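You operate a simulated robot arm through the tools that you are given. There is no shell and no other tool.

The job below is to be done with a simulated two-armed robot. You get a single attempt, and the scene is never put back.

## Task
Bring the chiller water on and set the flow to 60 l/min.
Fine: yellow return valve first, then the blue supply valve; shut the orange bypass.

It is judged by the outcome, as a careful person would: the job done as asked, and still so three seconds after it is handed in. It fails if anything else is knocked over, pushed out of place, dropped, spilled or broken.

## Robot
Two 7-joint arms with two-finger parallel grippers on one trunk that stands fixed in place. Base frame: the origin is at the foot of the trunk, x ahead of it, y to its left, z up. Units: m, degrees, N and s.
The left shoulder is at [0.07, 0.156, 1.03], the right one opposite. Each reaches about 1.231 m from its shoulder. Payload 3.91 kg a hand.
The TCP of each hand is the grasp point between the finger pads, 0.03 m short of the fingertips. In the tool frame z runs along the fingers and y along their closing line. The gripper opens to 0.11 m. The fingers are 0.02 m wide and 0.01 m thick; the gripper's body (0.048 by 0.112 m) begins 0.055 m behind the TCP.
Orientation is that of the tool frame in the base frame, as a unit quaternion [w, x, y, z]. With the fingers straight down and closing along the base's y, the tool's x points along the base's -x, its y along +y and its z along -z.

## Interface
- The arms move only by the tool step_arm. It takes "left_commands", "right_commands" or both (then of equal length, played together; a hand with none holds still); each is a list of rows, each a list of 6 numbers: the shift along the tool's x, y, z in mm, then the turn, a rotation vector about the tool's x, y, z in degrees. In form: [[dx, dy, dz, rx, ry, rz], ...]. A call has 1 to 20 rows; each row shifts and turns the commanded pose from where the row before left it, along the tool's axes as they then stand. "left_gripper" and "right_gripper" are, for a hand that has rows, the gripper command, from -1 (fully open) to 1 (shut), values between in proportion, set as the call begins (left out, the last holds). A row lasts 0.2 s, in which the tool goes at most 0.05 m and 8.6 degrees; a call with a longer step from one row to the next is refused whole, and so is a gripper value outside its range. A pose out of reach is approached as far as the arm can. The call stops where the force on the tool passes 40 N (or 10 N more than at its start, if that is more) or the arm is blocked; 0.2 s more then pass. Each finger travels about 0.108 m/s and halts on what it meets, pressing with about 32 N; the grip force reading is that of the motor and also rises with nothing between the fingers. The clock runs only during rows and for 0.2 s after the last one: add rows that do not move to give the fingers time. The reply holds the time, the measured pose of the TCP, the force on the tool along the base axes, the opening and the grip force, in the units named above and with some noise, with the torque about the TCP (base axes, N m) and any sound that the robot's microphone picked up.
- Cameras (640 x 400 px; columns grow to the right, rows downward): "scene" is now at [0.1373, 0.0362, 1.2653]; the picture's right is [0.42, -0.91, 0.00], its down [-0.44, -0.20, -0.88] and it looks along [0.80, 0.36, -0.48] (base axes); focal length 332 px, centre (320, 200). "left" rides on the left gripper at [0.072, -0.017, -0.104] in its tool frame; the picture's right is [0.23, 0.97, 0.00], its down [-0.76, 0.18, -0.62] and it looks along [-0.61, 0.14, 0.78] (tool axes); focal length 222 px, centre (320, 200). "right" rides on the right gripper at [0.072, 0.017, -0.103] in its tool frame; the picture's right is [-0.23, 0.97, 0.00], its down [-0.76, -0.18, -0.62] and it looks along [-0.61, -0.14, 0.78] (tool axes); focal length 222 px, centre (320, 200).
- camera(camera): a new picture of that camera. No time passes.
- slide_trunk(by): slides the trunk up (or, below 0, down) by that many m; the arms and the scene camera ride with it, the base frame stays. It gives what a move gives, with no picture.
- head_to(pan, tilt): turns the head with the scene camera to pan (to the left, within 86 degrees either way) and tilt (down, from -29 to 69), counted from straight ahead of the robot. It gives what a move gives.
- pixel_to_xyz(camera, pixels): there is no depth. For up to 12 entries [column, row, z] of the newest picture of that camera ("zoom" is the newest enlarged one), the place [x, y] in the base frame at which the ray of that pixel passes the height z, good to about 0.002 m. No time passes.
- zoom(camera, box): a new picture of the part [left, top, right, bottom] of that camera's present view, enlarged. No time passes.
- hand_in(): hands the job in; it is judged then, once.

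Open the grippers and draw the arms clear of the work before you hand the job in, unless the task says otherwise.

The tools are called after ">>>" as a command line: name --argument value ..., lists and objects as JSON in quotes. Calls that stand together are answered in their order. step_arm: Moves the arms, as the interface text tells. Its arguments: {"type":"object","properties":{"left_commands":{"type":"array"},"left_gripper":{"type":"number"},"right_commands":{"type":"array"},"right_gripper":{"type":"number"}},"required":[]} The other tools are called the same way: slide_trunk (by) moves the trunk up or down; head_to (pan, tilt) turns the head that bears the scene camera; camera (camera) takes a picture; pixel_to_xyz (camera, pixels) gives the place at which the rays of pixels pass given heights; zoom (camera, box) takes an enlarged picture of a part of a camera's view; hand_in () hands the job in.

At the start:

```text
time_s: 0.0
left_ee_pos: [0.5418, 0.6619, 1.0181]
left_tcp_rot: [0.0, -0.001, 1.0, 0.001]
left_ft_force: [0.0, 0.2, 0.8]
left_wrist_torque: [-0.01, -0.03, 0.01]
left_width: 0.1099
left_grip_force: 0.0
right_ee_pos: [0.8609, 0.0864, 1.0581]
right_tcp_rot: [0.0, 0.0, 1.0, 0.0]
right_ft_force: [0.9, 0.6, -1.3]
right_wrist_torque: [0.0, 0.0, -0.01]
right_width: 0.1102
right_grip_force: 0.0
trunk travel left (down, up): [-0.475, 0.465]
head pan, tilt (commanded): [24.6, 28.8]
```

scene: 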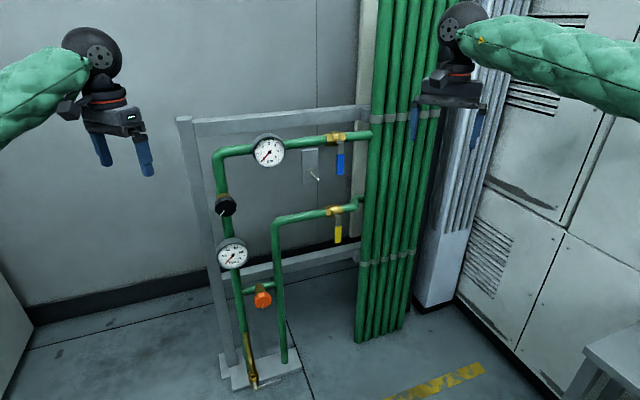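
right: 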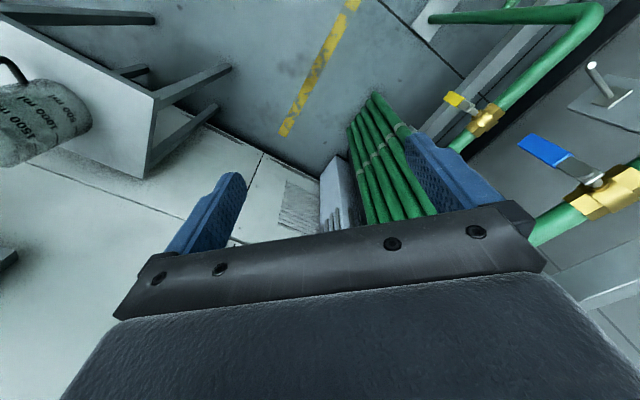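
left: 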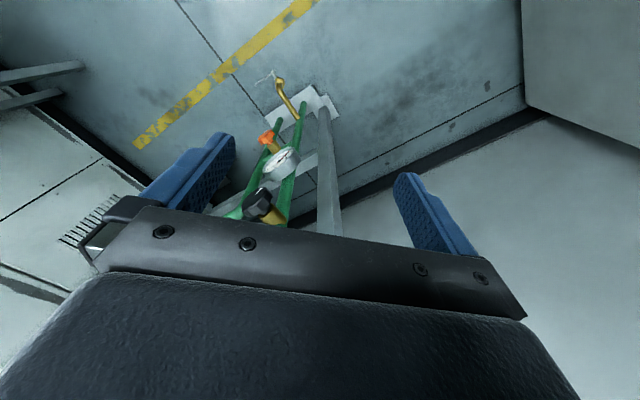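

I'll begin by enlarging the panel region of the scene view (about columns 170-390, rows 90-390) to see the valves, gauges, and knobs in detail.

>>> zoom --camera "scene" --box '[180, 100, 400, 240]'

>>> zoom --camera "scene" --box '[180, 180, 400, 320]'

>>> zoom --camera "scene" --box '[200, 300, 360, 400]'

```text
2.86 times, centred on (290, 170) of scene
```

zoom: 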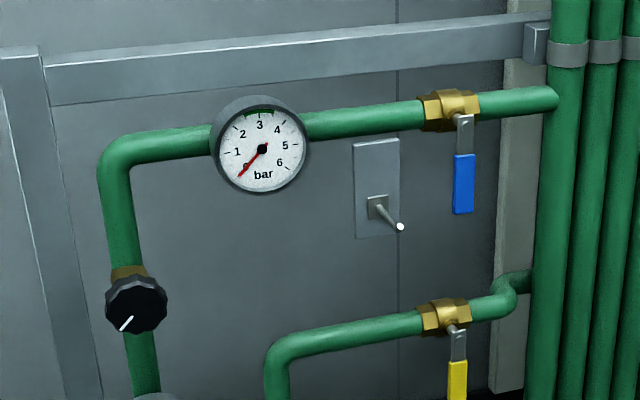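

```text
2.86 times, centred on (290, 250) of scene
```

zoom: 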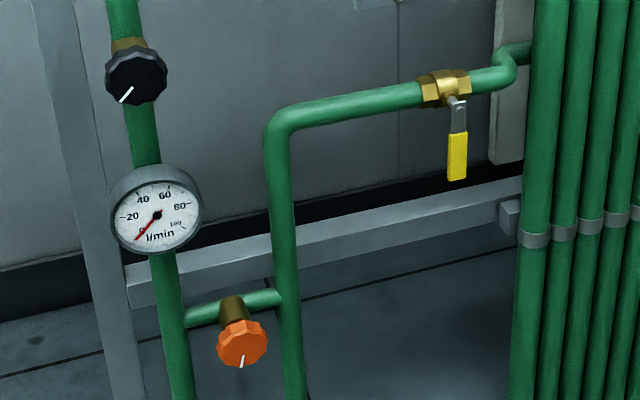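

```text
4.00 times, centred on (280, 350) of scene
```

zoom: 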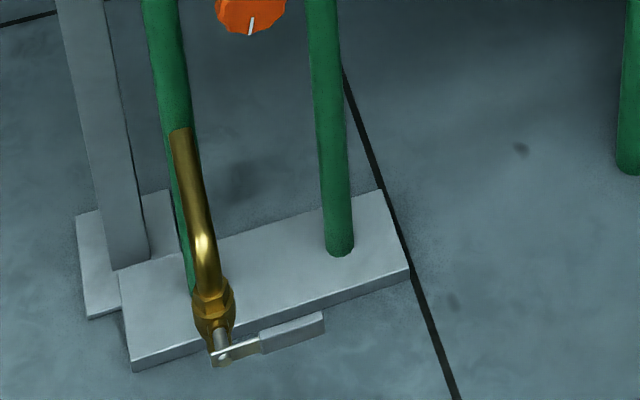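

The yellow and blue handles hang down, crosswise to horizontal pipes (closed). Both gauges rest at 0. I'll locate the panel in space by casting rays for the pipe feet and floor features.

>>> pixel_to_xyz --camera "scene" --pixels '[[284, 362, 0.03], [284, 362, 0.0], [213, 391, 0.0], [308, 370, 0.0], [253, 386, 0.05], [358, 341, 0.0], [376, 340, 0.0], [220, 376, 0.0], [34, 322, 0.0], [34, 322, 0.1]]'

>>> zoom --camera "right" --box '[400, 0, 640, 260]'

>>> zoom --camera "left" --box '[190, 60, 390, 250]'

```text
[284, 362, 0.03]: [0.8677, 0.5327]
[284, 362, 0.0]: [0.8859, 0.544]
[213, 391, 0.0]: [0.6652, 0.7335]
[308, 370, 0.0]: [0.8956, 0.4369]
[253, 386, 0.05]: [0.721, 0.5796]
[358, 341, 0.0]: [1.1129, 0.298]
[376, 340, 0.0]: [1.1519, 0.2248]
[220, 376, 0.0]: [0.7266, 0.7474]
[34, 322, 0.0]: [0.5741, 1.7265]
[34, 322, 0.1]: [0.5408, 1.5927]
```

```text
1.54 times, centred on (520, 130) of right
```

zoom: 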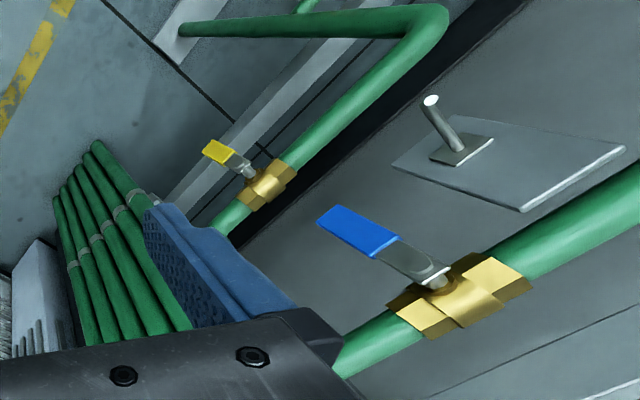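

```text
2.11 times, centred on (290, 155) of left
```

zoom: 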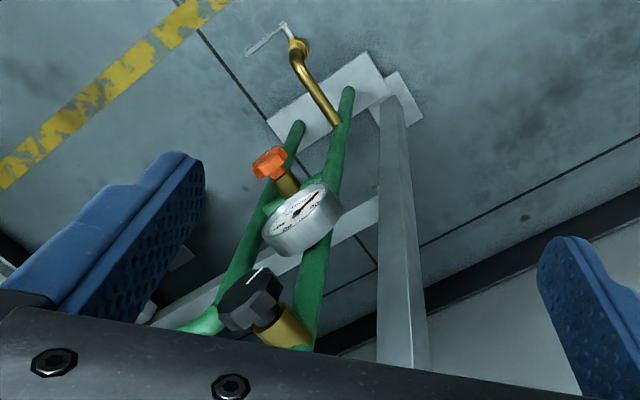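

The panel runs diagonally, roughly along (0.71,-0.70), with the black knob near (0.74,0.59,0.82) and the blue stem near (0.98,0.36,0.96) by rough triangulation. I'll check the surroundings of the arms (white box left, table at right) before sliding the trunk down.

>>> pixel_to_xyz --camera "left" --pixels '[[525, 100, 0.0], [530, 0, 0.0], [635, 160, 0.0], [420, 170, 0.0], [85, 70, 0.0], [85, 70, 0.5], [257, 202, 0.8], [257, 202, 0.85]]'

>>> pixel_to_xyz --camera "right" --pixels '[[145, 178, 0.0], [215, 110, 0.0], [230, 70, 0.0], [60, 170, 0.5], [90, 130, 0.5], [155, 100, 0.5], [320, 160, 0.0]]'

>>> head_to --pan -20 --tilt 30

>>> camera --camera "scene"

```text
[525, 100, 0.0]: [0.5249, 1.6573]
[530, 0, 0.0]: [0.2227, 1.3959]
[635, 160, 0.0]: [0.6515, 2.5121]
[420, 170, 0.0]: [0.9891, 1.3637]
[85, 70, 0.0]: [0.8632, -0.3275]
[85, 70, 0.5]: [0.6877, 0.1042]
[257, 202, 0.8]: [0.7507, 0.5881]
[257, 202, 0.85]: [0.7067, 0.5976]
```

```text
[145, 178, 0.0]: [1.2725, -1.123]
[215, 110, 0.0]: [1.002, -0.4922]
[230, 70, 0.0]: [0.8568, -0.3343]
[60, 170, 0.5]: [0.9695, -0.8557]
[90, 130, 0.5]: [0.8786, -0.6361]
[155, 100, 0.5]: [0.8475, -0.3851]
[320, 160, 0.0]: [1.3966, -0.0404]
```

```text
time_s: 1.1
left_ee_pos: [0.5412, 0.661, 1.0186]
left_tcp_rot: [0.0, -0.001, 1.0, 0.0]
left_ft_force: [0.0, -0.2, 0.1]
left_wrist_torque: [0.0, 0.01, 0.0]
left_width: 0.1099
left_grip_force: 0.1
right_ee_pos: [0.8596, 0.0861, 1.0571]
right_tcp_rot: [0.0, 0.0, 1.0, 0.0]
right_ft_force: [0.0, -0.8, -0.1]
right_wrist_torque: [-0.03, 0.04, 0.01]
right_width: 0.1098
right_grip_force: 0.0
trunk travel left (down, up): [-0.475, 0.465]
head pan, tilt (commanded): [-20.0, 30.0]
```

```text
taken
```

scene: 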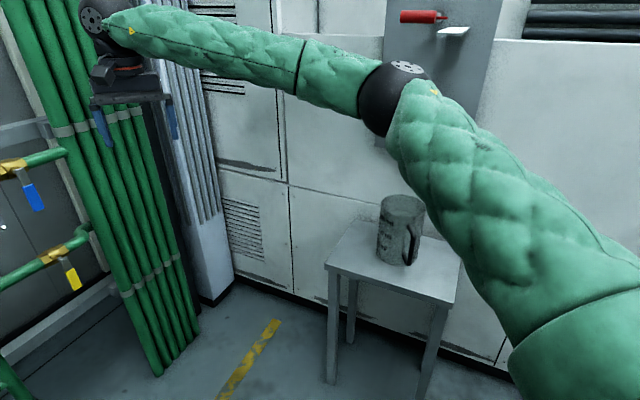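

A table with a jug sits to the right under the right arm's side. I'll locate the table and jug before lowering anything.

>>> pixel_to_xyz --camera "scene" --pixels '[[332, 383, 0.0], [350, 343, 0.0], [426, 399, 0.0], [327, 268, 0.5], [460, 300, 0.5], [395, 262, 0.5], [400, 200, 0.65], [385, 100, 1.1], [385, 100, 1.2]]'

>>> head_to --pan 55 --tilt 35

>>> camera --camera "scene"

```text
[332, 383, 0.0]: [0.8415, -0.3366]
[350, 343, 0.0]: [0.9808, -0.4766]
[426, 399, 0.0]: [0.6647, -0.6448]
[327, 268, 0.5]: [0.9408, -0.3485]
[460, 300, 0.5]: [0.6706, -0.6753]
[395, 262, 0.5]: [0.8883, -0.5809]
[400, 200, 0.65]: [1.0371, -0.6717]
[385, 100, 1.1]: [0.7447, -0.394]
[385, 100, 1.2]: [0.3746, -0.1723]
```

```text
time_s: 2.6
left_ee_pos: [0.5419, 0.661, 1.0186]
left_tcp_rot: [0.001, -0.001, 1.0, 0.0]
left_ft_force: [-0.6, 0.8, 0.6]
left_wrist_torque: [0.02, -0.03, -0.03]
left_width: 0.1101
left_grip_force: 0.1
right_ee_pos: [0.8607, 0.0863, 1.0575]
right_tcp_rot: [0.0, 0.0, 1.0, 0.0]
right_ft_force: [0.5, 0.8, -1.6]
right_wrist_torque: [0.02, 0.0, -0.01]
right_width: 0.11
right_grip_force: 0.1
trunk travel left (down, up): [-0.475, 0.465]
head pan, tilt (commanded): [55.0, 35.0]
```

```text
taken
```

scene: 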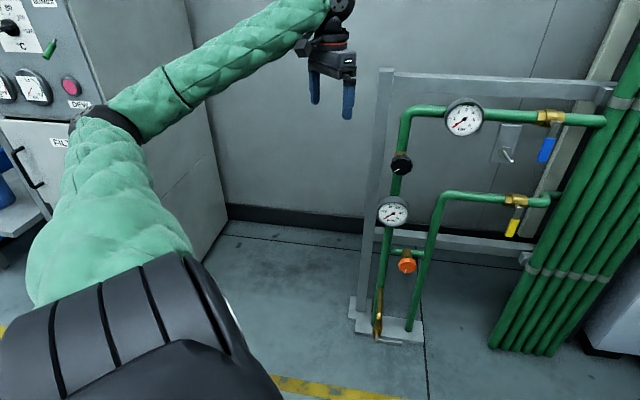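

A control cabinet stands to the left, near the left elbow. I'll look at it for anything relevant to the job.

>>> head_to --pan 84 --tilt 22

>>> camera --camera "scene"

>>> zoom --camera "scene" --box '[150, 0, 470, 200]'

```text
time_s: 3.5
left_ee_pos: [0.5421, 0.6595, 1.0182]
left_tcp_rot: [0.0, -0.001, 1.0, 0.0]
left_ft_force: [-1.0, -1.2, 0.0]
left_wrist_torque: [-0.01, -0.03, 0.0]
left_width: 0.11
left_grip_force: 0.1
right_ee_pos: [0.8599, 0.086, 1.0574]
right_tcp_rot: [0.0, 0.0, 1.0, 0.0]
right_ft_force: [0.0, 0.8, -0.4]
right_wrist_torque: [-0.01, 0.02, -0.01]
right_width: 0.1103
right_grip_force: 0.1
trunk travel left (down, up): [-0.475, 0.465]
head pan, tilt (commanded): [84.0, 22.0]
```

```text
taken
```

scene: 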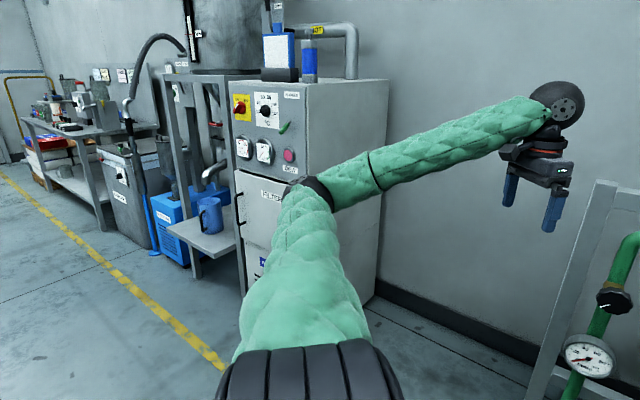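

```text
2.00 times, centred on (310, 100) of scene
```

zoom: 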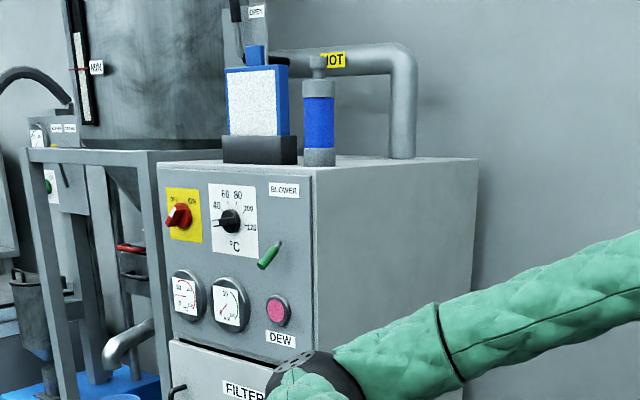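

That cabinet is a dryer, unrelated. I'll get its floor position to know clearance to the left elbow, then return the head to the panel.

>>> pixel_to_xyz --camera "scene" --pixels '[[375, 300, 0.0], [243, 296, 0.0], [205, 263, 0.3], [310, 185, 1.0], [310, 185, 0.9], [235, 250, 0.5]]'

>>> head_to --pan 38 --tilt 30

>>> camera --camera "scene"

```text
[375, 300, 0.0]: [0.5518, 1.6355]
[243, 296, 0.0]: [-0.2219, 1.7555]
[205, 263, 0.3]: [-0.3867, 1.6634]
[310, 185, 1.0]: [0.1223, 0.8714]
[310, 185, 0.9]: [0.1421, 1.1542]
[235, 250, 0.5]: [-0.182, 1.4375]
```

```text
time_s: 4.7
left_ee_pos: [0.5411, 0.66, 1.0189]
left_tcp_rot: [0.0, -0.001, 1.0, -0.001]
left_ft_force: [0.6, -0.6, -0.4]
left_wrist_torque: [0.01, 0.01, -0.01]
left_width: 0.1099
left_grip_force: 0.1
right_ee_pos: [0.8607, 0.0864, 1.0579]
right_tcp_rot: [0.0, 0.0, 1.0, 0.0]
right_ft_force: [0.3, 0.6, 1.1]
right_wrist_torque: [0.0, 0.0, -0.04]
right_width: 0.1098
right_grip_force: 0.0
trunk travel left (down, up): [-0.475, 0.465]
head pan, tilt (commanded): [38.0, 30.0]
```

```text
taken
```

scene: 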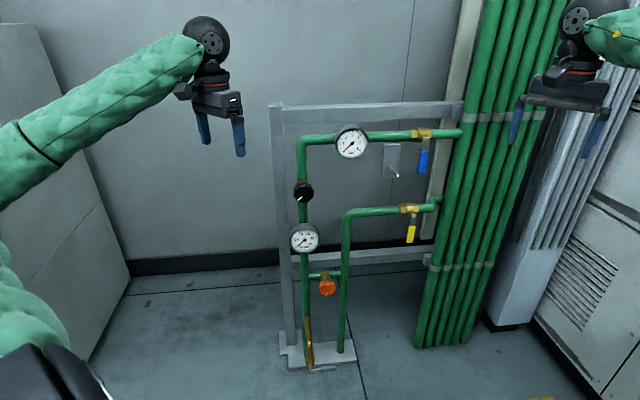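

The surroundings are clear of the planned trunk travel (dryer y>1.4; table/jug near (0.8,-0.5)). I'll enlarge the panel from the current head pose to get precise pixel coordinates for triangulation.

>>> zoom --camera "scene" --box '[270, 110, 470, 235]'

>>> zoom --camera "scene" --box '[270, 180, 470, 305]'

```text
3.20 times, centred on (370, 172) of scene
```

zoom: 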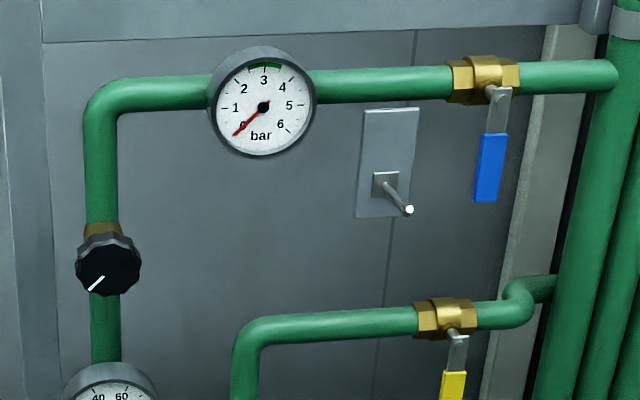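

```text
3.20 times, centred on (370, 242) of scene
```

zoom: 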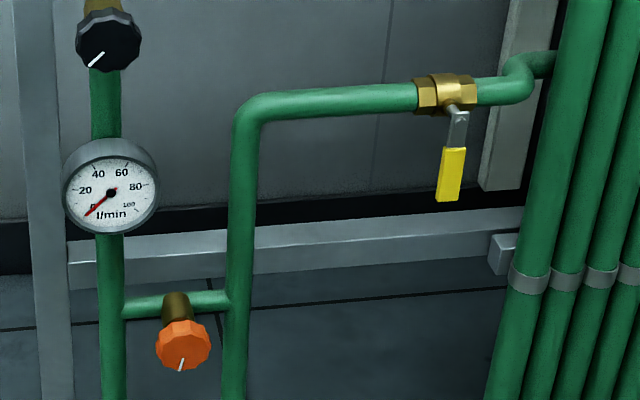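

I'll cast rays for these features from this enlarged view (knob faces, gauge pivot, yellow lever), at two heights each.

>>> pixel_to_xyz --camera "zoom" --pixels '[[108, 42, 0.9], [108, 42, 0.7], [111, 193, 0.8], [111, 193, 0.6], [183, 346, 0.6], [183, 346, 0.4], [456, 117, 0.9], [456, 117, 0.7], [448, 200, 0.8], [448, 200, 0.6]]'

>>> zoom --camera "scene" --box '[270, 110, 470, 235]'

>>> pixel_to_xyz --camera "zoom" --pixels '[[497, 93, 1.1], [497, 93, 0.9], [486, 201, 1.0], [486, 201, 0.8], [264, 108, 1.1], [264, 108, 0.9], [409, 209, 1.0], [409, 209, 0.8], [384, 184, 1.0], [384, 184, 0.8]]'

```text
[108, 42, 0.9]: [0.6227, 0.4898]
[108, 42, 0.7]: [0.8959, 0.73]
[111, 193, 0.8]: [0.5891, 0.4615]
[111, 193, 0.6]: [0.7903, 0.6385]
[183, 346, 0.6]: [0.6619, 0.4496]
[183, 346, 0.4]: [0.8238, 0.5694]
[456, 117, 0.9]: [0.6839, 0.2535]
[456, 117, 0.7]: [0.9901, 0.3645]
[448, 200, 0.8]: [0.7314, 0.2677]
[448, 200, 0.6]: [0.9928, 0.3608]
```

```text
3.20 times, centred on (370, 172) of scene
```

zoom: 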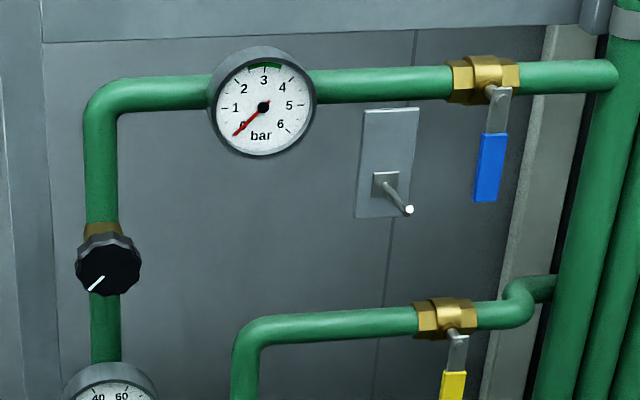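

```text
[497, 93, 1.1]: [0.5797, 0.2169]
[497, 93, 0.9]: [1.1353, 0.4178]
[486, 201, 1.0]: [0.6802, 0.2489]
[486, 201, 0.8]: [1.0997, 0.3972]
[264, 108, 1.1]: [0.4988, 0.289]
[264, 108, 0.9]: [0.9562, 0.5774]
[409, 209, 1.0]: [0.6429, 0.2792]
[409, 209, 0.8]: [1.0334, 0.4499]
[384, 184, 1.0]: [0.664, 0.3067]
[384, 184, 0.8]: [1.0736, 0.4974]
```

Rays from height 1.265 are recorded. Now I'll slide the trunk down 0.25 m, both for a second viewpoint and to bring the shoulders level with the panel.

>>> slide_trunk --by -0.25

>>> camera --camera "scene"

>>> camera --camera "right"

>>> camera --camera "left"

```text
time_s: 7.2
left_ee_pos: [0.5421, 0.6603, 0.7683]
left_tcp_rot: [0.0, -0.001, 1.0, 0.0]
left_ft_force: [-0.4, -0.1, -0.5]
left_wrist_torque: [0.02, 0.02, 0.01]
left_width: 0.11
left_grip_force: 0.1
right_ee_pos: [0.86, 0.0868, 0.8086]
right_tcp_rot: [0.0, -0.001, 1.0, 0.0]
right_ft_force: [0.0, 0.1, 0.6]
right_wrist_torque: [0.01, -0.04, -0.01]
right_width: 0.1101
right_grip_force: 0.0
trunk travel left (down, up): [-0.225, 0.715]
head pan, tilt (commanded): [38.0, 30.0]
```

```text
taken
```

scene: 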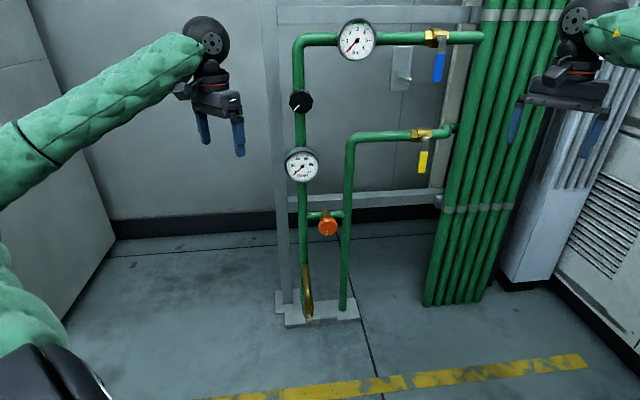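

```text
taken
```

right: 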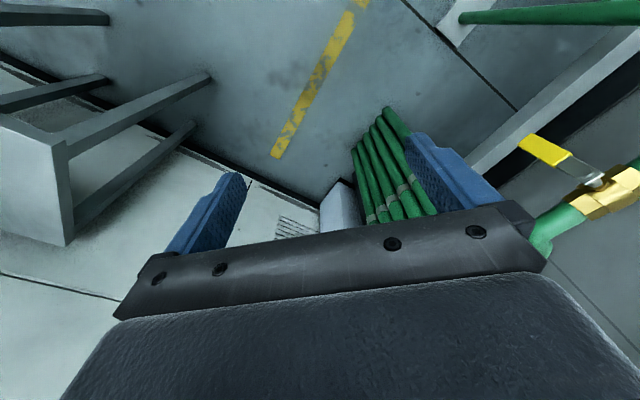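

```text
taken
```

left: 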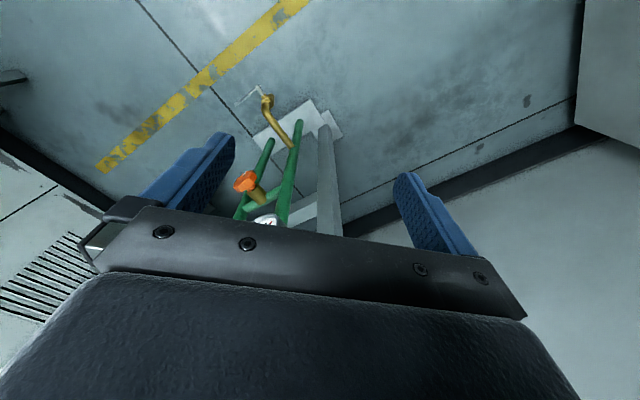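

The panel is now seen more frontally (black knob (301,101), flow gauge (302,165), orange (328,226), yellow lever (423,160), blue lever (438,65)). I'll tilt the head to 15 for a centred view and enlarge again.

>>> head_to --pan 38 --tilt 18

>>> camera --camera "scene"

>>> zoom --camera "scene" --box '[270, 170, 470, 295]'

>>> zoom --camera "scene" --box '[270, 90, 470, 215]'

```text
time_s: 8.0
left_ee_pos: [0.5413, 0.6605, 0.7691]
left_tcp_rot: [0.0, -0.001, 1.0, 0.0]
left_ft_force: [0.5, 0.7, -0.9]
left_wrist_torque: [-0.04, -0.02, 0.01]
left_width: 0.1103
left_grip_force: 0.0
right_ee_pos: [0.8603, 0.0863, 0.8085]
right_tcp_rot: [-0.001, 0.0, 1.0, 0.0]
right_ft_force: [-0.1, 0.9, 0.5]
right_wrist_torque: [-0.01, -0.01, 0.02]
right_width: 0.11
right_grip_force: 0.0
trunk travel left (down, up): [-0.225, 0.715]
head pan, tilt (commanded): [38.0, 18.0]
```

```text
taken
```

scene: 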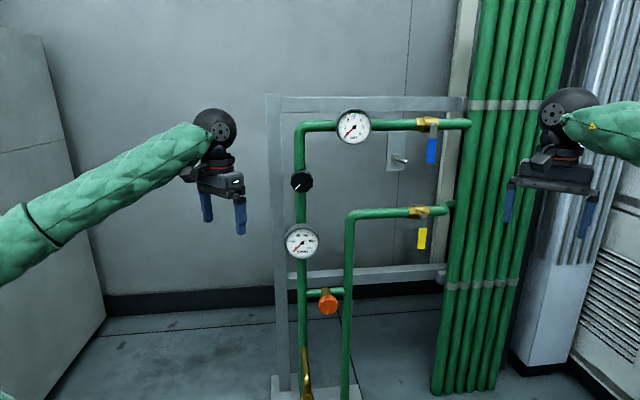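

```text
3.20 times, centred on (370, 232) of scene
```

zoom: 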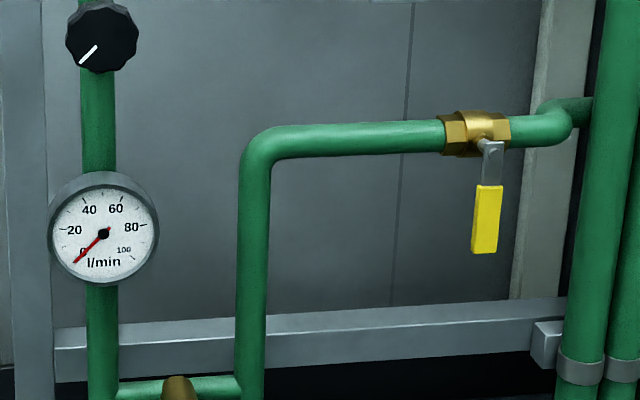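

```text
3.20 times, centred on (370, 152) of scene
```

zoom: 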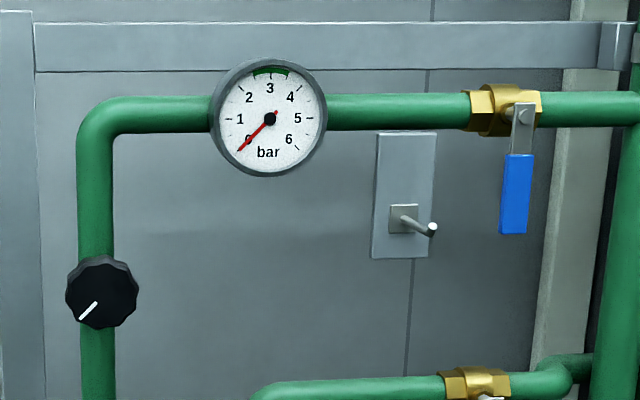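

I'll cast the second set of rays from this newest enlarged view (black knob centre (103,292), blue lever top (522,107), blue handle bottom (513,233), gauge pivot (270,119), toggle tip (432,229)).

>>> pixel_to_xyz --camera "zoom" --pixels '[[103, 292, 0.9], [103, 292, 0.8], [522, 107, 1.0], [522, 107, 0.95], [513, 233, 0.9], [513, 233, 0.8], [270, 119, 1.0], [270, 119, 0.9], [432, 229, 0.9], [432, 229, 0.8]]'

>>> zoom --camera "scene" --box '[270, 220, 470, 345]'

```text
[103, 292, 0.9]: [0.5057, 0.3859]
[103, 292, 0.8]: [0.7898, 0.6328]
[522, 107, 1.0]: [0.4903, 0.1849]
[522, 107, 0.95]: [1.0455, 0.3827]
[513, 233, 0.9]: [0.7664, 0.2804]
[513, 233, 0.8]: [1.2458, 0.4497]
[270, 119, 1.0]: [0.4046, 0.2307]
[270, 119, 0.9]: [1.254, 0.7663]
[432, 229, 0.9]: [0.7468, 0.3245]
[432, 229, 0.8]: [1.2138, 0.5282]
```

```text
3.20 times, centred on (370, 282) of scene
```

zoom: 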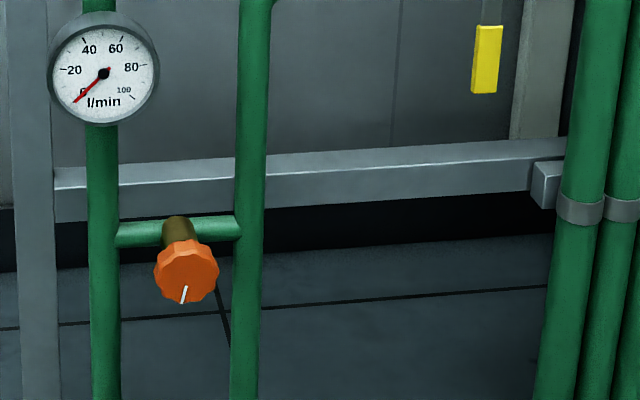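

Triangulation gives: black knob face ≈ (0.731,0.584,0.821), blue lever from (0.980,0.361,0.956) to (0.986,0.358,0.854), toggle tip ≈ (0.904,0.393,0.866). To get the panel's exact angle I'll look at the base plate on the floor.

>>> pixel_to_xyz --camera "zoom" --pixels '[[186, 272, 0.5], [186, 272, 0.4], [104, 72, 0.7], [104, 72, 0.65], [484, 93, 0.7], [484, 93, 0.65], [176, 225, 0.5], [176, 225, 0.4]]'

>>> head_to --pan 38 --tilt 36

>>> zoom --camera "scene" --box '[240, 180, 400, 280]'

```text
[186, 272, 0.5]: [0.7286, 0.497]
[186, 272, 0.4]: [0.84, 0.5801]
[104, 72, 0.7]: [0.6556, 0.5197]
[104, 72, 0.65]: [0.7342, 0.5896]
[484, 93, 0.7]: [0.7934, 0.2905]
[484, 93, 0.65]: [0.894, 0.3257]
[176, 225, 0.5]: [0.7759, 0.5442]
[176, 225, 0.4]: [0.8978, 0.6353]
```

```text
time_s: 8.8
left_ee_pos: [0.5407, 0.6602, 0.7676]
left_tcp_rot: [-0.001, -0.001, 1.0, 0.0]
left_ft_force: [-0.5, 1.1, 0.4]
left_wrist_torque: [0.01, 0.03, -0.02]
left_width: 0.1101
left_grip_force: 0.0
right_ee_pos: [0.86, 0.0856, 0.808]
right_tcp_rot: [0.0, 0.0, 1.0, -0.001]
right_ft_force: [0.3, 0.2, -0.3]
right_wrist_torque: [-0.02, 0.02, 0.02]
right_width: 0.1101
right_grip_force: 0.0
trunk travel left (down, up): [-0.225, 0.715]
head pan, tilt (commanded): [38.0, 36.0]
```

```text
4.00 times, centred on (320, 230) of scene
```

zoom: 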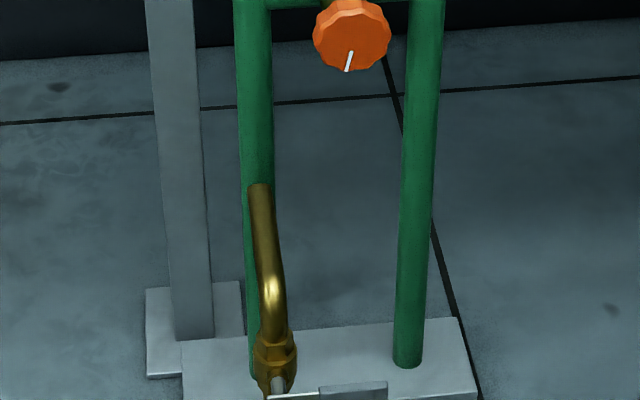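

Orange knob face ≈ (0.781,0.537,0.453); flow gauge ≈ (0.750,0.604,0.640); yellow handle bottom ≈ (0.989,0.359,0.603), directly under blue. I'll verify the panel angle using the plate's back top edge (185,340)-(458,318).

>>> pixel_to_xyz --camera "zoom" --pixels '[[185, 341, 0.03], [458, 318, 0.03], [408, 366, 0.03], [0, 123, 0.0], [640, 77, 0.0], [260, 340, 0.1], [349, 40, 0.453]]'

>>> head_to --pan 30 --tilt 15

>>> zoom --camera "scene" --box '[320, 60, 480, 160]'

```text
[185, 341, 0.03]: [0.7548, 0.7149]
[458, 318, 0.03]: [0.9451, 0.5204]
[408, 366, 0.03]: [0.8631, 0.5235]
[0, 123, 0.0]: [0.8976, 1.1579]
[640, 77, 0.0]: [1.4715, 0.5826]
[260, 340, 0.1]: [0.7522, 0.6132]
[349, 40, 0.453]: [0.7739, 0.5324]
```

```text
time_s: 9.6
left_ee_pos: [0.542, 0.6601, 0.7685]
left_tcp_rot: [0.0, 0.0, 1.0, 0.0]
left_ft_force: [0.8, -0.7, 0.3]
left_wrist_torque: [0.01, -0.01, 0.05]
left_width: 0.1096
left_grip_force: 0.1
right_ee_pos: [0.8606, 0.0862, 0.8068]
right_tcp_rot: [0.0, -0.001, 1.0, 0.0]
right_ft_force: [0.3, -0.1, 0.5]
right_wrist_torque: [0.01, 0.02, 0.03]
right_width: 0.1097
right_grip_force: 0.0
trunk travel left (down, up): [-0.225, 0.715]
head pan, tilt (commanded): [30.0, 15.0]
```

```text
4.00 times, centred on (400, 110) of scene
```

zoom: 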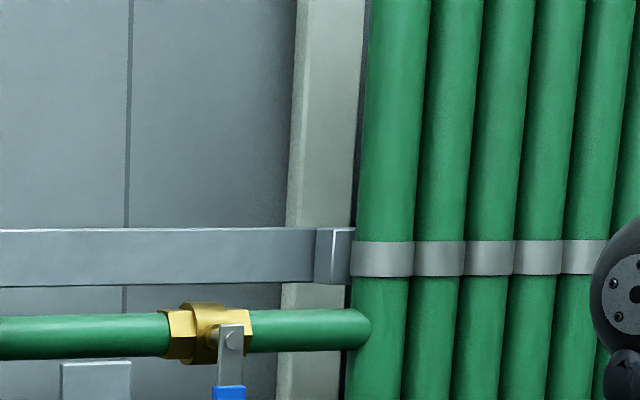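

The floor seam confirms the panel is at 45°: along-panel (0.707,-0.707), inward normal (0.707,0.707). I'll work the two levers with the right hand: first turn it in place (yaw 45°, then pitch the fingers up to point at the panel), pausing midway to check the elbow against the table.

>>> step_arm --right_commands '[[0, 0, 0, 0, 0, -7.5], [0, 0, 0, 0, 0, -7.5], [0, 0, 0, 0, 0, -7.5], [0, 0, 0, 0, 0, -7.5], [0, 0, 0, 0, 0, -7.5], [0, 0, 0, 0, 0, -7.5], [0, 0, 0, 0, -7.5, 0], [0, 0, 0, 0, -7.5, 0], [0, 0, 0, 0, -7.5, 0], [0, 0, 0, 0, -7.5, 0]]' --right_gripper 1

>>> head_to --pan 5 --tilt 20

>>> camera --camera "scene"

```text
time_s: 11.8
left_ee_pos: [0.5411, 0.6599, 0.7687]
left_tcp_rot: [0.0, -0.001, 1.0, 0.0]
left_ft_force: [-0.1, 0.2, 0.7]
left_wrist_torque: [0.02, 0.01, 0.0]
left_width: 0.1101
left_grip_force: 0.0
right_ee_pos: [0.861, 0.0866, 0.8065]
right_tcp_rot: [0.239, -0.371, 0.892, 0.099]
right_ft_force: [-0.1, 0.0, 0.3]
right_wrist_torque: [-0.02, -0.03, 0.0]
right_width: 0.0002
right_grip_force: 31.9
trunk travel left (down, up): [-0.225, 0.715]
head pan, tilt (commanded): [30.0, 15.0]
```

```text
time_s: 12.7
left_ee_pos: [0.5408, 0.659, 0.7677]
left_tcp_rot: [0.0, -0.001, 1.0, 0.001]
left_ft_force: [0.1, 0.5, -0.1]
left_wrist_torque: [-0.04, 0.0, 0.01]
left_width: 0.1098
left_grip_force: 0.1
right_ee_pos: [0.8602, 0.0862, 0.8066]
right_tcp_rot: [0.238, -0.37, 0.893, 0.099]
right_ft_force: [-0.3, 0.4, -0.3]
right_wrist_torque: [0.04, 0.02, 0.01]
right_width: 0.0
right_grip_force: 32.1
trunk travel left (down, up): [-0.225, 0.715]
head pan, tilt (commanded): [5.0, 20.0]
```

```text
taken
```

scene: 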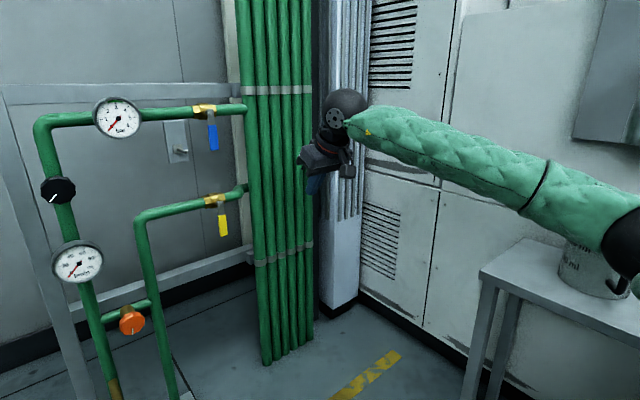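

The hand turned in place with no contact. I'll check the elbow (now near (620,240)) against the table and jug.

>>> head_to --pan -30 --tilt 30

>>> camera --camera "scene"

```text
time_s: 13.7
left_ee_pos: [0.5417, 0.6602, 0.7682]
left_tcp_rot: [0.0, -0.001, 1.0, 0.0]
left_ft_force: [0.1, -0.8, -0.2]
left_wrist_torque: [-0.02, -0.01, -0.01]
left_width: 0.1099
left_grip_force: 0.0
right_ee_pos: [0.8607, 0.0852, 0.8058]
right_tcp_rot: [0.238, -0.37, 0.893, 0.099]
right_ft_force: [-0.5, -0.3, 0.4]
right_wrist_torque: [-0.02, 0.0, 0.03]
right_width: 0.0
right_grip_force: 32.1
trunk travel left (down, up): [-0.225, 0.715]
head pan, tilt (commanded): [-30.0, 30.0]
```

```text
taken
```

scene: 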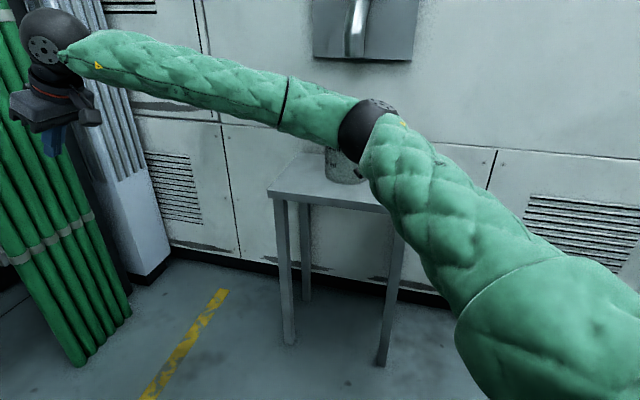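

The elbow is at roughly (0.49,-0.31,0.88), about 0.35 m short of the jug, so it's clear. I'll finish pitching the right hand another 60° and check the elbow again.

>>> step_arm --right_commands '[[0, 0, 0, 0, -7.5, 0], [0, 0, 0, 0, -7.5, 0], [0, 0, 0, 0, -7.5, 0], [0, 0, 0, 0, -7.5, 0], [0, 0, 0, 0, -7.5, 0], [0, 0, 0, 0, -7.5, 0], [0, 0, 0, 0, -7.5, 0], [0, 0, 0, 0, -7.5, 0]]' --right_gripper 1

>>> camera --camera "scene"

>>> camera --camera "right"

```text
time_s: 15.5
left_ee_pos: [0.5425, 0.6601, 0.7696]
left_tcp_rot: [0.0, 0.0, 1.0, -0.001]
left_ft_force: [-0.2, 0.3, -0.9]
left_wrist_torque: [0.01, 0.0, 0.0]
left_width: 0.1102
left_grip_force: 0.1
right_ee_pos: [0.8614, 0.084, 0.8082]
right_tcp_rot: [0.654, -0.27, 0.652, 0.271]
right_ft_force: [-0.7, -0.2, -0.6]
right_wrist_torque: [-0.01, 0.0, 0.02]
right_width: 0.0003
right_grip_force: 32.0
trunk travel left (down, up): [-0.225, 0.715]
head pan, tilt (commanded): [-30.0, 30.0]
```

```text
taken
```

scene: 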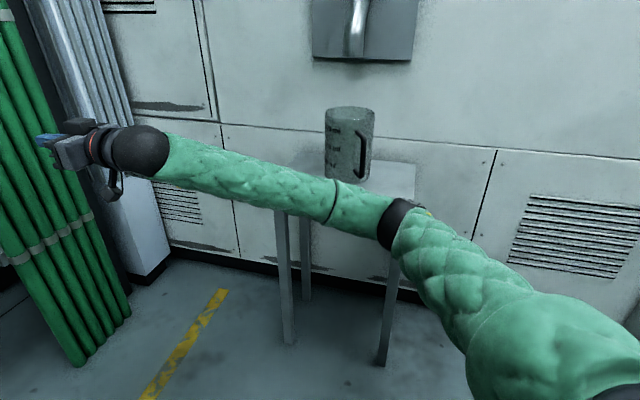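

```text
taken
```

right: 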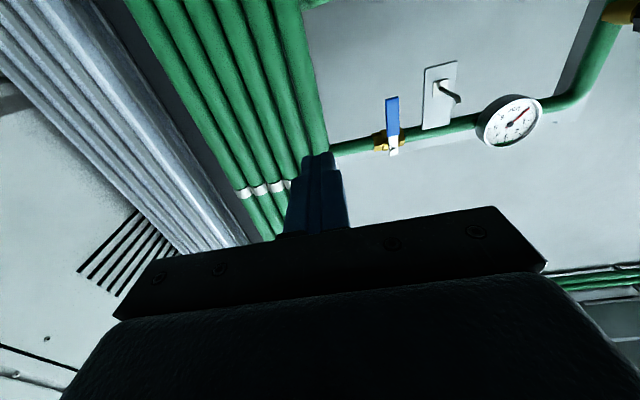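

Elbow and forearm remain clear of the table. The right fingers now point square at the panel. I'll aim the head back at the panel to measure the yellow lever precisely.

>>> head_to --pan 28 --tilt 20

>>> camera --camera "scene"

>>> zoom --camera "scene" --box '[320, 140, 480, 240]'

```text
time_s: 16.8
left_ee_pos: [0.5407, 0.6599, 0.768]
left_tcp_rot: [0.0, -0.001, 1.0, 0.0]
left_ft_force: [0.2, -0.4, 0.1]
left_wrist_torque: [0.0, 0.01, -0.01]
left_width: 0.1102
left_grip_force: 0.1
right_ee_pos: [0.8592, 0.0845, 0.8083]
right_tcp_rot: [0.653, -0.271, 0.653, 0.271]
right_ft_force: [0.5, 0.1, 0.0]
right_wrist_torque: [-0.01, 0.03, -0.03]
right_width: 0.0
right_grip_force: 31.8
trunk travel left (down, up): [-0.225, 0.715]
head pan, tilt (commanded): [28.0, 20.0]
```

```text
taken
```

scene: 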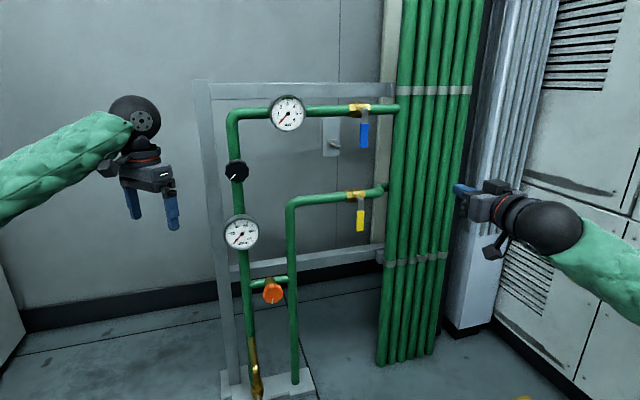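

```text
4.00 times, centred on (400, 190) of scene
```

zoom: 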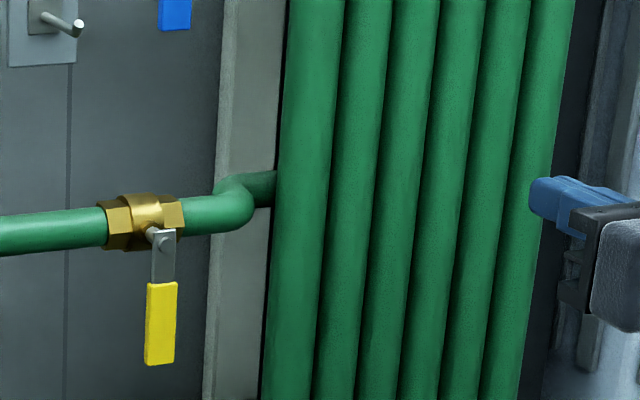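

I'll convert the yellow stem (163,241), handle corners and the gripper tip pixels to positions at plausible heights.

>>> pixel_to_xyz --camera "zoom" --pixels '[[163, 241, 0.72], [163, 241, 0.7], [146, 362, 0.61], [146, 362, 0.6], [173, 362, 0.61], [173, 362, 0.6], [162, 284, 0.68], [162, 284, 0.66], [272, 250, 0.7], [272, 250, 0.66], [165, 230, 0.72], [165, 230, 0.7]]'

```text
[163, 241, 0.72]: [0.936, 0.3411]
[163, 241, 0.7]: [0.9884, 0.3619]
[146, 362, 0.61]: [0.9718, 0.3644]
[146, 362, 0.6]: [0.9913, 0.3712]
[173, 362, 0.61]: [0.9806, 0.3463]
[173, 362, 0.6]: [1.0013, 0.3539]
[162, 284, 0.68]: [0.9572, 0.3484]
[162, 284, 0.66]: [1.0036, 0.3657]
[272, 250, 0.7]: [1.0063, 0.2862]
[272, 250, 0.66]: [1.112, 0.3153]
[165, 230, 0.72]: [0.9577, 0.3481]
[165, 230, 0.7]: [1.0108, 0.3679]
```

Yellow stem ≈ z 0.703, s 0.440 (along-panel), handle s 0.430–0.449 with bottom z≈0.607, in plane n≈0.95. I'll move the closed right fingers to a standoff left of the yellow handle (s 0.41, z 0.63, TCP n 0.80).

>>> step_arm --right_commands '[[29.7, 23, 22, 0, 0, 0], [29.7, 23, 22, 0, 0, 0], [29.7, 23, 22, 0, 0, 0], [29.7, 23, 22, 0, 0, 0], [29.7, 23, 22, 0, 0, 0], [29.7, 23, 22, 0, 0, 0]]' --right_gripper 1

>>> camera --camera "scene"

>>> camera --camera "right"

```text
time_s: 18.2
left_ee_pos: [0.5427, 0.6599, 0.7683]
left_tcp_rot: [0.0, 0.0, 1.0, 0.0]
left_ft_force: [0.5, -1.6, -0.2]
left_wrist_torque: [0.03, 0.01, 0.03]
left_width: 0.1103
left_grip_force: 0.2
right_ee_pos: [0.8596, 0.2766, 0.6306]
right_tcp_rot: [0.653, -0.27, 0.653, 0.27]
right_ft_force: [0.5, -0.4, -0.2]
right_wrist_torque: [0.0, -0.02, 0.05]
right_width: 0.0001
right_grip_force: 31.9
trunk travel left (down, up): [-0.225, 0.715]
head pan, tilt (commanded): [28.0, 20.0]
```

```text
taken
```

scene: 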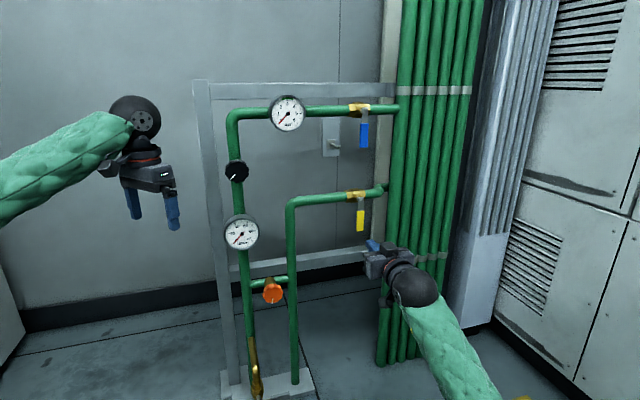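

```text
taken
```

right: 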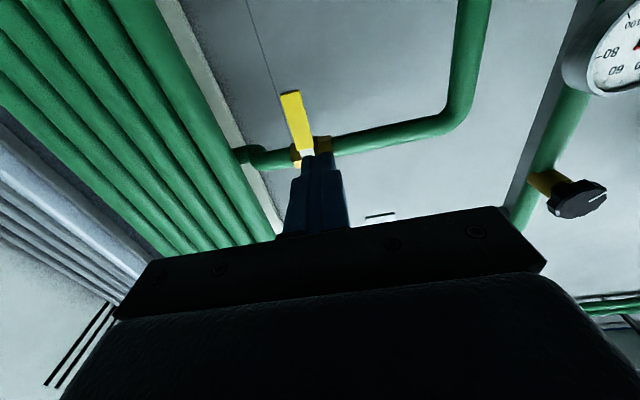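

The fingers are lined up just left of the yellow handle (in the upside-down wrist view the handle at (297,125) lies to the image's left of the fingers). I'll advance 125 mm so the tips overlap the handle's depth.

>>> step_arm --right_commands '[[0, 2, 30, 0, 0, 0], [0, 0, 30, 0, 0, 0], [0, 0, 25, 0, 0, 0], [0, 0, 20, 0, 0, 0], [0, 0, 20, 0, 0, 0], [0, 0, 0, 0, 0, 0]]' --right_gripper 1

>>> zoom --camera "scene" --box '[300, 150, 460, 250]'

>>> camera --camera "right"

```text
time_s: 19.6
left_ee_pos: [0.5403, 0.6607, 0.7679]
left_tcp_rot: [0.0, 0.0, 1.0, 0.0]
left_ft_force: [0.5, -0.7, -0.5]
left_wrist_torque: [0.0, 0.0, -0.01]
left_width: 0.1101
left_grip_force: 0.1
right_ee_pos: [0.9452, 0.3653, 0.6296]
right_tcp_rot: [0.653, -0.271, 0.653, 0.271]
right_ft_force: [-0.8, 0.3, -0.6]
right_wrist_torque: [0.02, 0.02, -0.02]
right_width: 0.0002
right_grip_force: 32.2
trunk travel left (down, up): [-0.225, 0.715]
head pan, tilt (commanded): [28.0, 20.0]
```

```text
4.00 times, centred on (380, 200) of scene
```

zoom: 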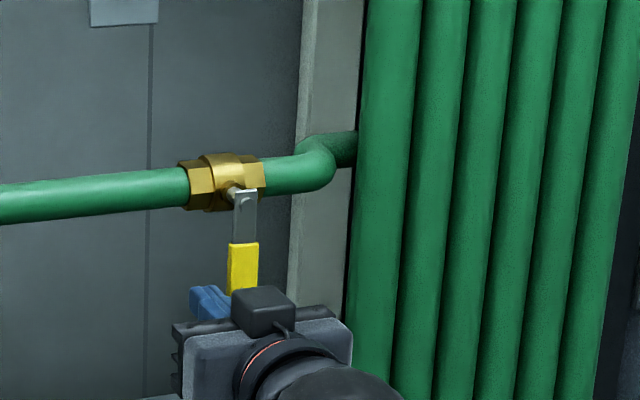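

```text
taken
```

right: 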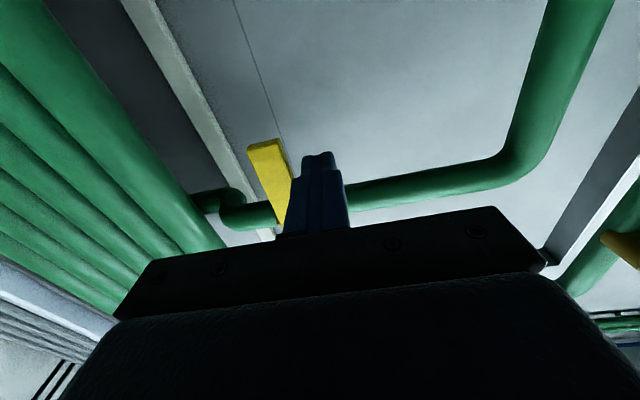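

TCP is at s=0.410, tips at n≈0.957, no contact yet. I'll make a gentle trial push to the right (counter-clockwise, the usual opening direction) of about 10° of lever travel and watch force and picture.

>>> step_arm --right_commands '[[0, -7, 0, 0, 0, 0], [1, -7, 0, 0, 0, 0], [1, -7, 0, 0, 0, 0], [0, 0, 0, 0, 0, 0]]' --right_gripper 1

>>> zoom --camera "scene" --box '[300, 150, 460, 250]'

>>> camera --camera "right"

```text
time_s: 20.6
left_ee_pos: [0.5415, 0.6613, 0.7686]
left_tcp_rot: [0.0, -0.001, 1.0, 0.0]
left_ft_force: [0.1, -0.6, -0.8]
left_wrist_torque: [-0.01, 0.01, -0.02]
left_width: 0.1102
left_grip_force: 0.0
right_ee_pos: [0.9576, 0.3512, 0.6284]
right_tcp_rot: [0.653, -0.271, 0.653, 0.271]
right_ft_force: [-0.2, 1.3, -0.2]
right_wrist_torque: [-0.01, 0.01, 0.02]
right_width: 0.0
right_grip_force: 31.9
trunk travel left (down, up): [-0.225, 0.715]
head pan, tilt (commanded): [28.0, 20.0]
```

```text
4.00 times, centred on (380, 200) of scene
```

zoom: 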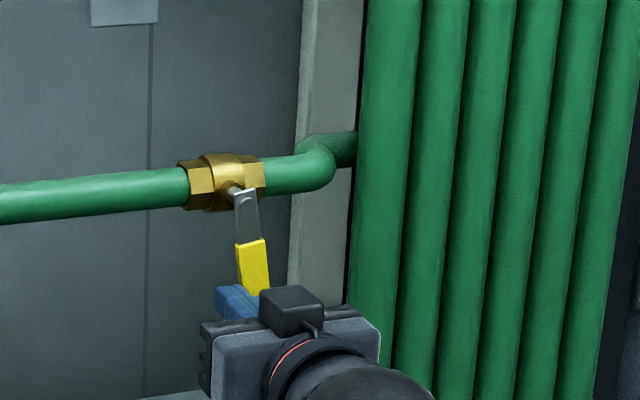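

```text
taken
```

right: 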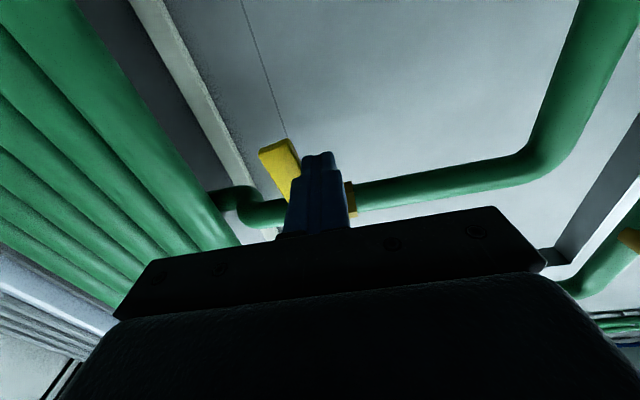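

The yellow lever turns freely counter-clockwise (now ~10°). I'll continue along the arc around its pivot to about 80°, in small rows.

>>> step_arm --right_commands '[[0.5, -6.2, 0, 0, 0, 0], [0.5, -6.3, 0, 0, 0, 0], [-0.7, -6.2, 0, 0, 0, 0], [-0.7, -6.3, 0, 0, 0, 0], [-1.8, -6.2, 0, 0, 0, 0], [-1.8, -6.2, 0, 0, 0, 0], [-3, -6, 0, 0, 0, 0], [-3, -6, 0, 0, 0, 0], [-4.2, -5.5, 0, 0, 0, 0], [-4.2, -5.5, 0, 0, 0, 0], [-5.3, -4.7, 0, 0, 0, 0], [-5.3, -4.7, 0, 0, 0, 0], [-6.2, -3.7, 0, 0, 0, 0], [-6.3, -3.7, 0, 0, 0, 0], [0, 0, 0, 0, 0, 0]]' --right_gripper 1

>>> zoom --camera "scene" --box '[300, 150, 460, 250]'

>>> camera --camera "right"

```text
time_s: 23.8
left_ee_pos: [0.5409, 0.6604, 0.7683]
left_tcp_rot: [0.0, -0.001, 1.0, 0.001]
left_ft_force: [-0.7, -0.2, -0.3]
left_wrist_torque: [-0.03, -0.02, 0.02]
left_width: 0.1101
left_grip_force: 0.1
right_ee_pos: [1.0133, 0.2967, 0.6688]
right_tcp_rot: [0.654, -0.27, 0.653, 0.27]
right_ft_force: [0.6, 0.5, 1.0]
right_wrist_torque: [0.01, -0.02, 0.0]
right_width: 0.0001
right_grip_force: 31.6
trunk travel left (down, up): [-0.225, 0.715]
head pan, tilt (commanded): [28.0, 20.0]
```

```text
4.00 times, centred on (380, 200) of scene
```

zoom: 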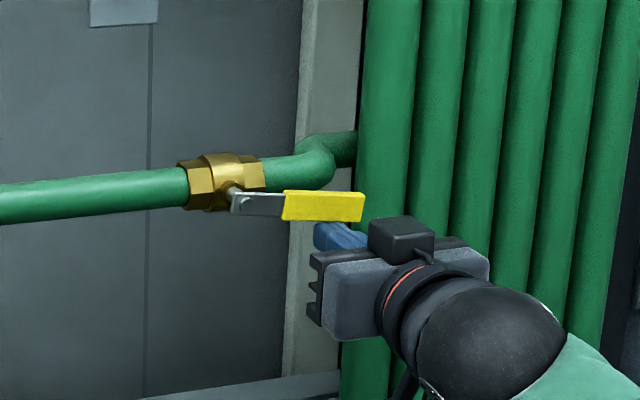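

```text
taken
```

right: 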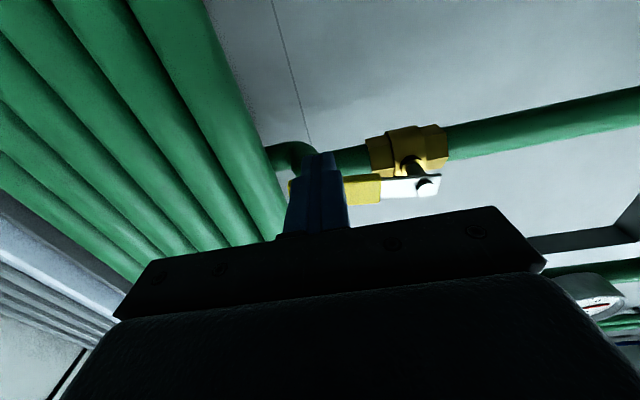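

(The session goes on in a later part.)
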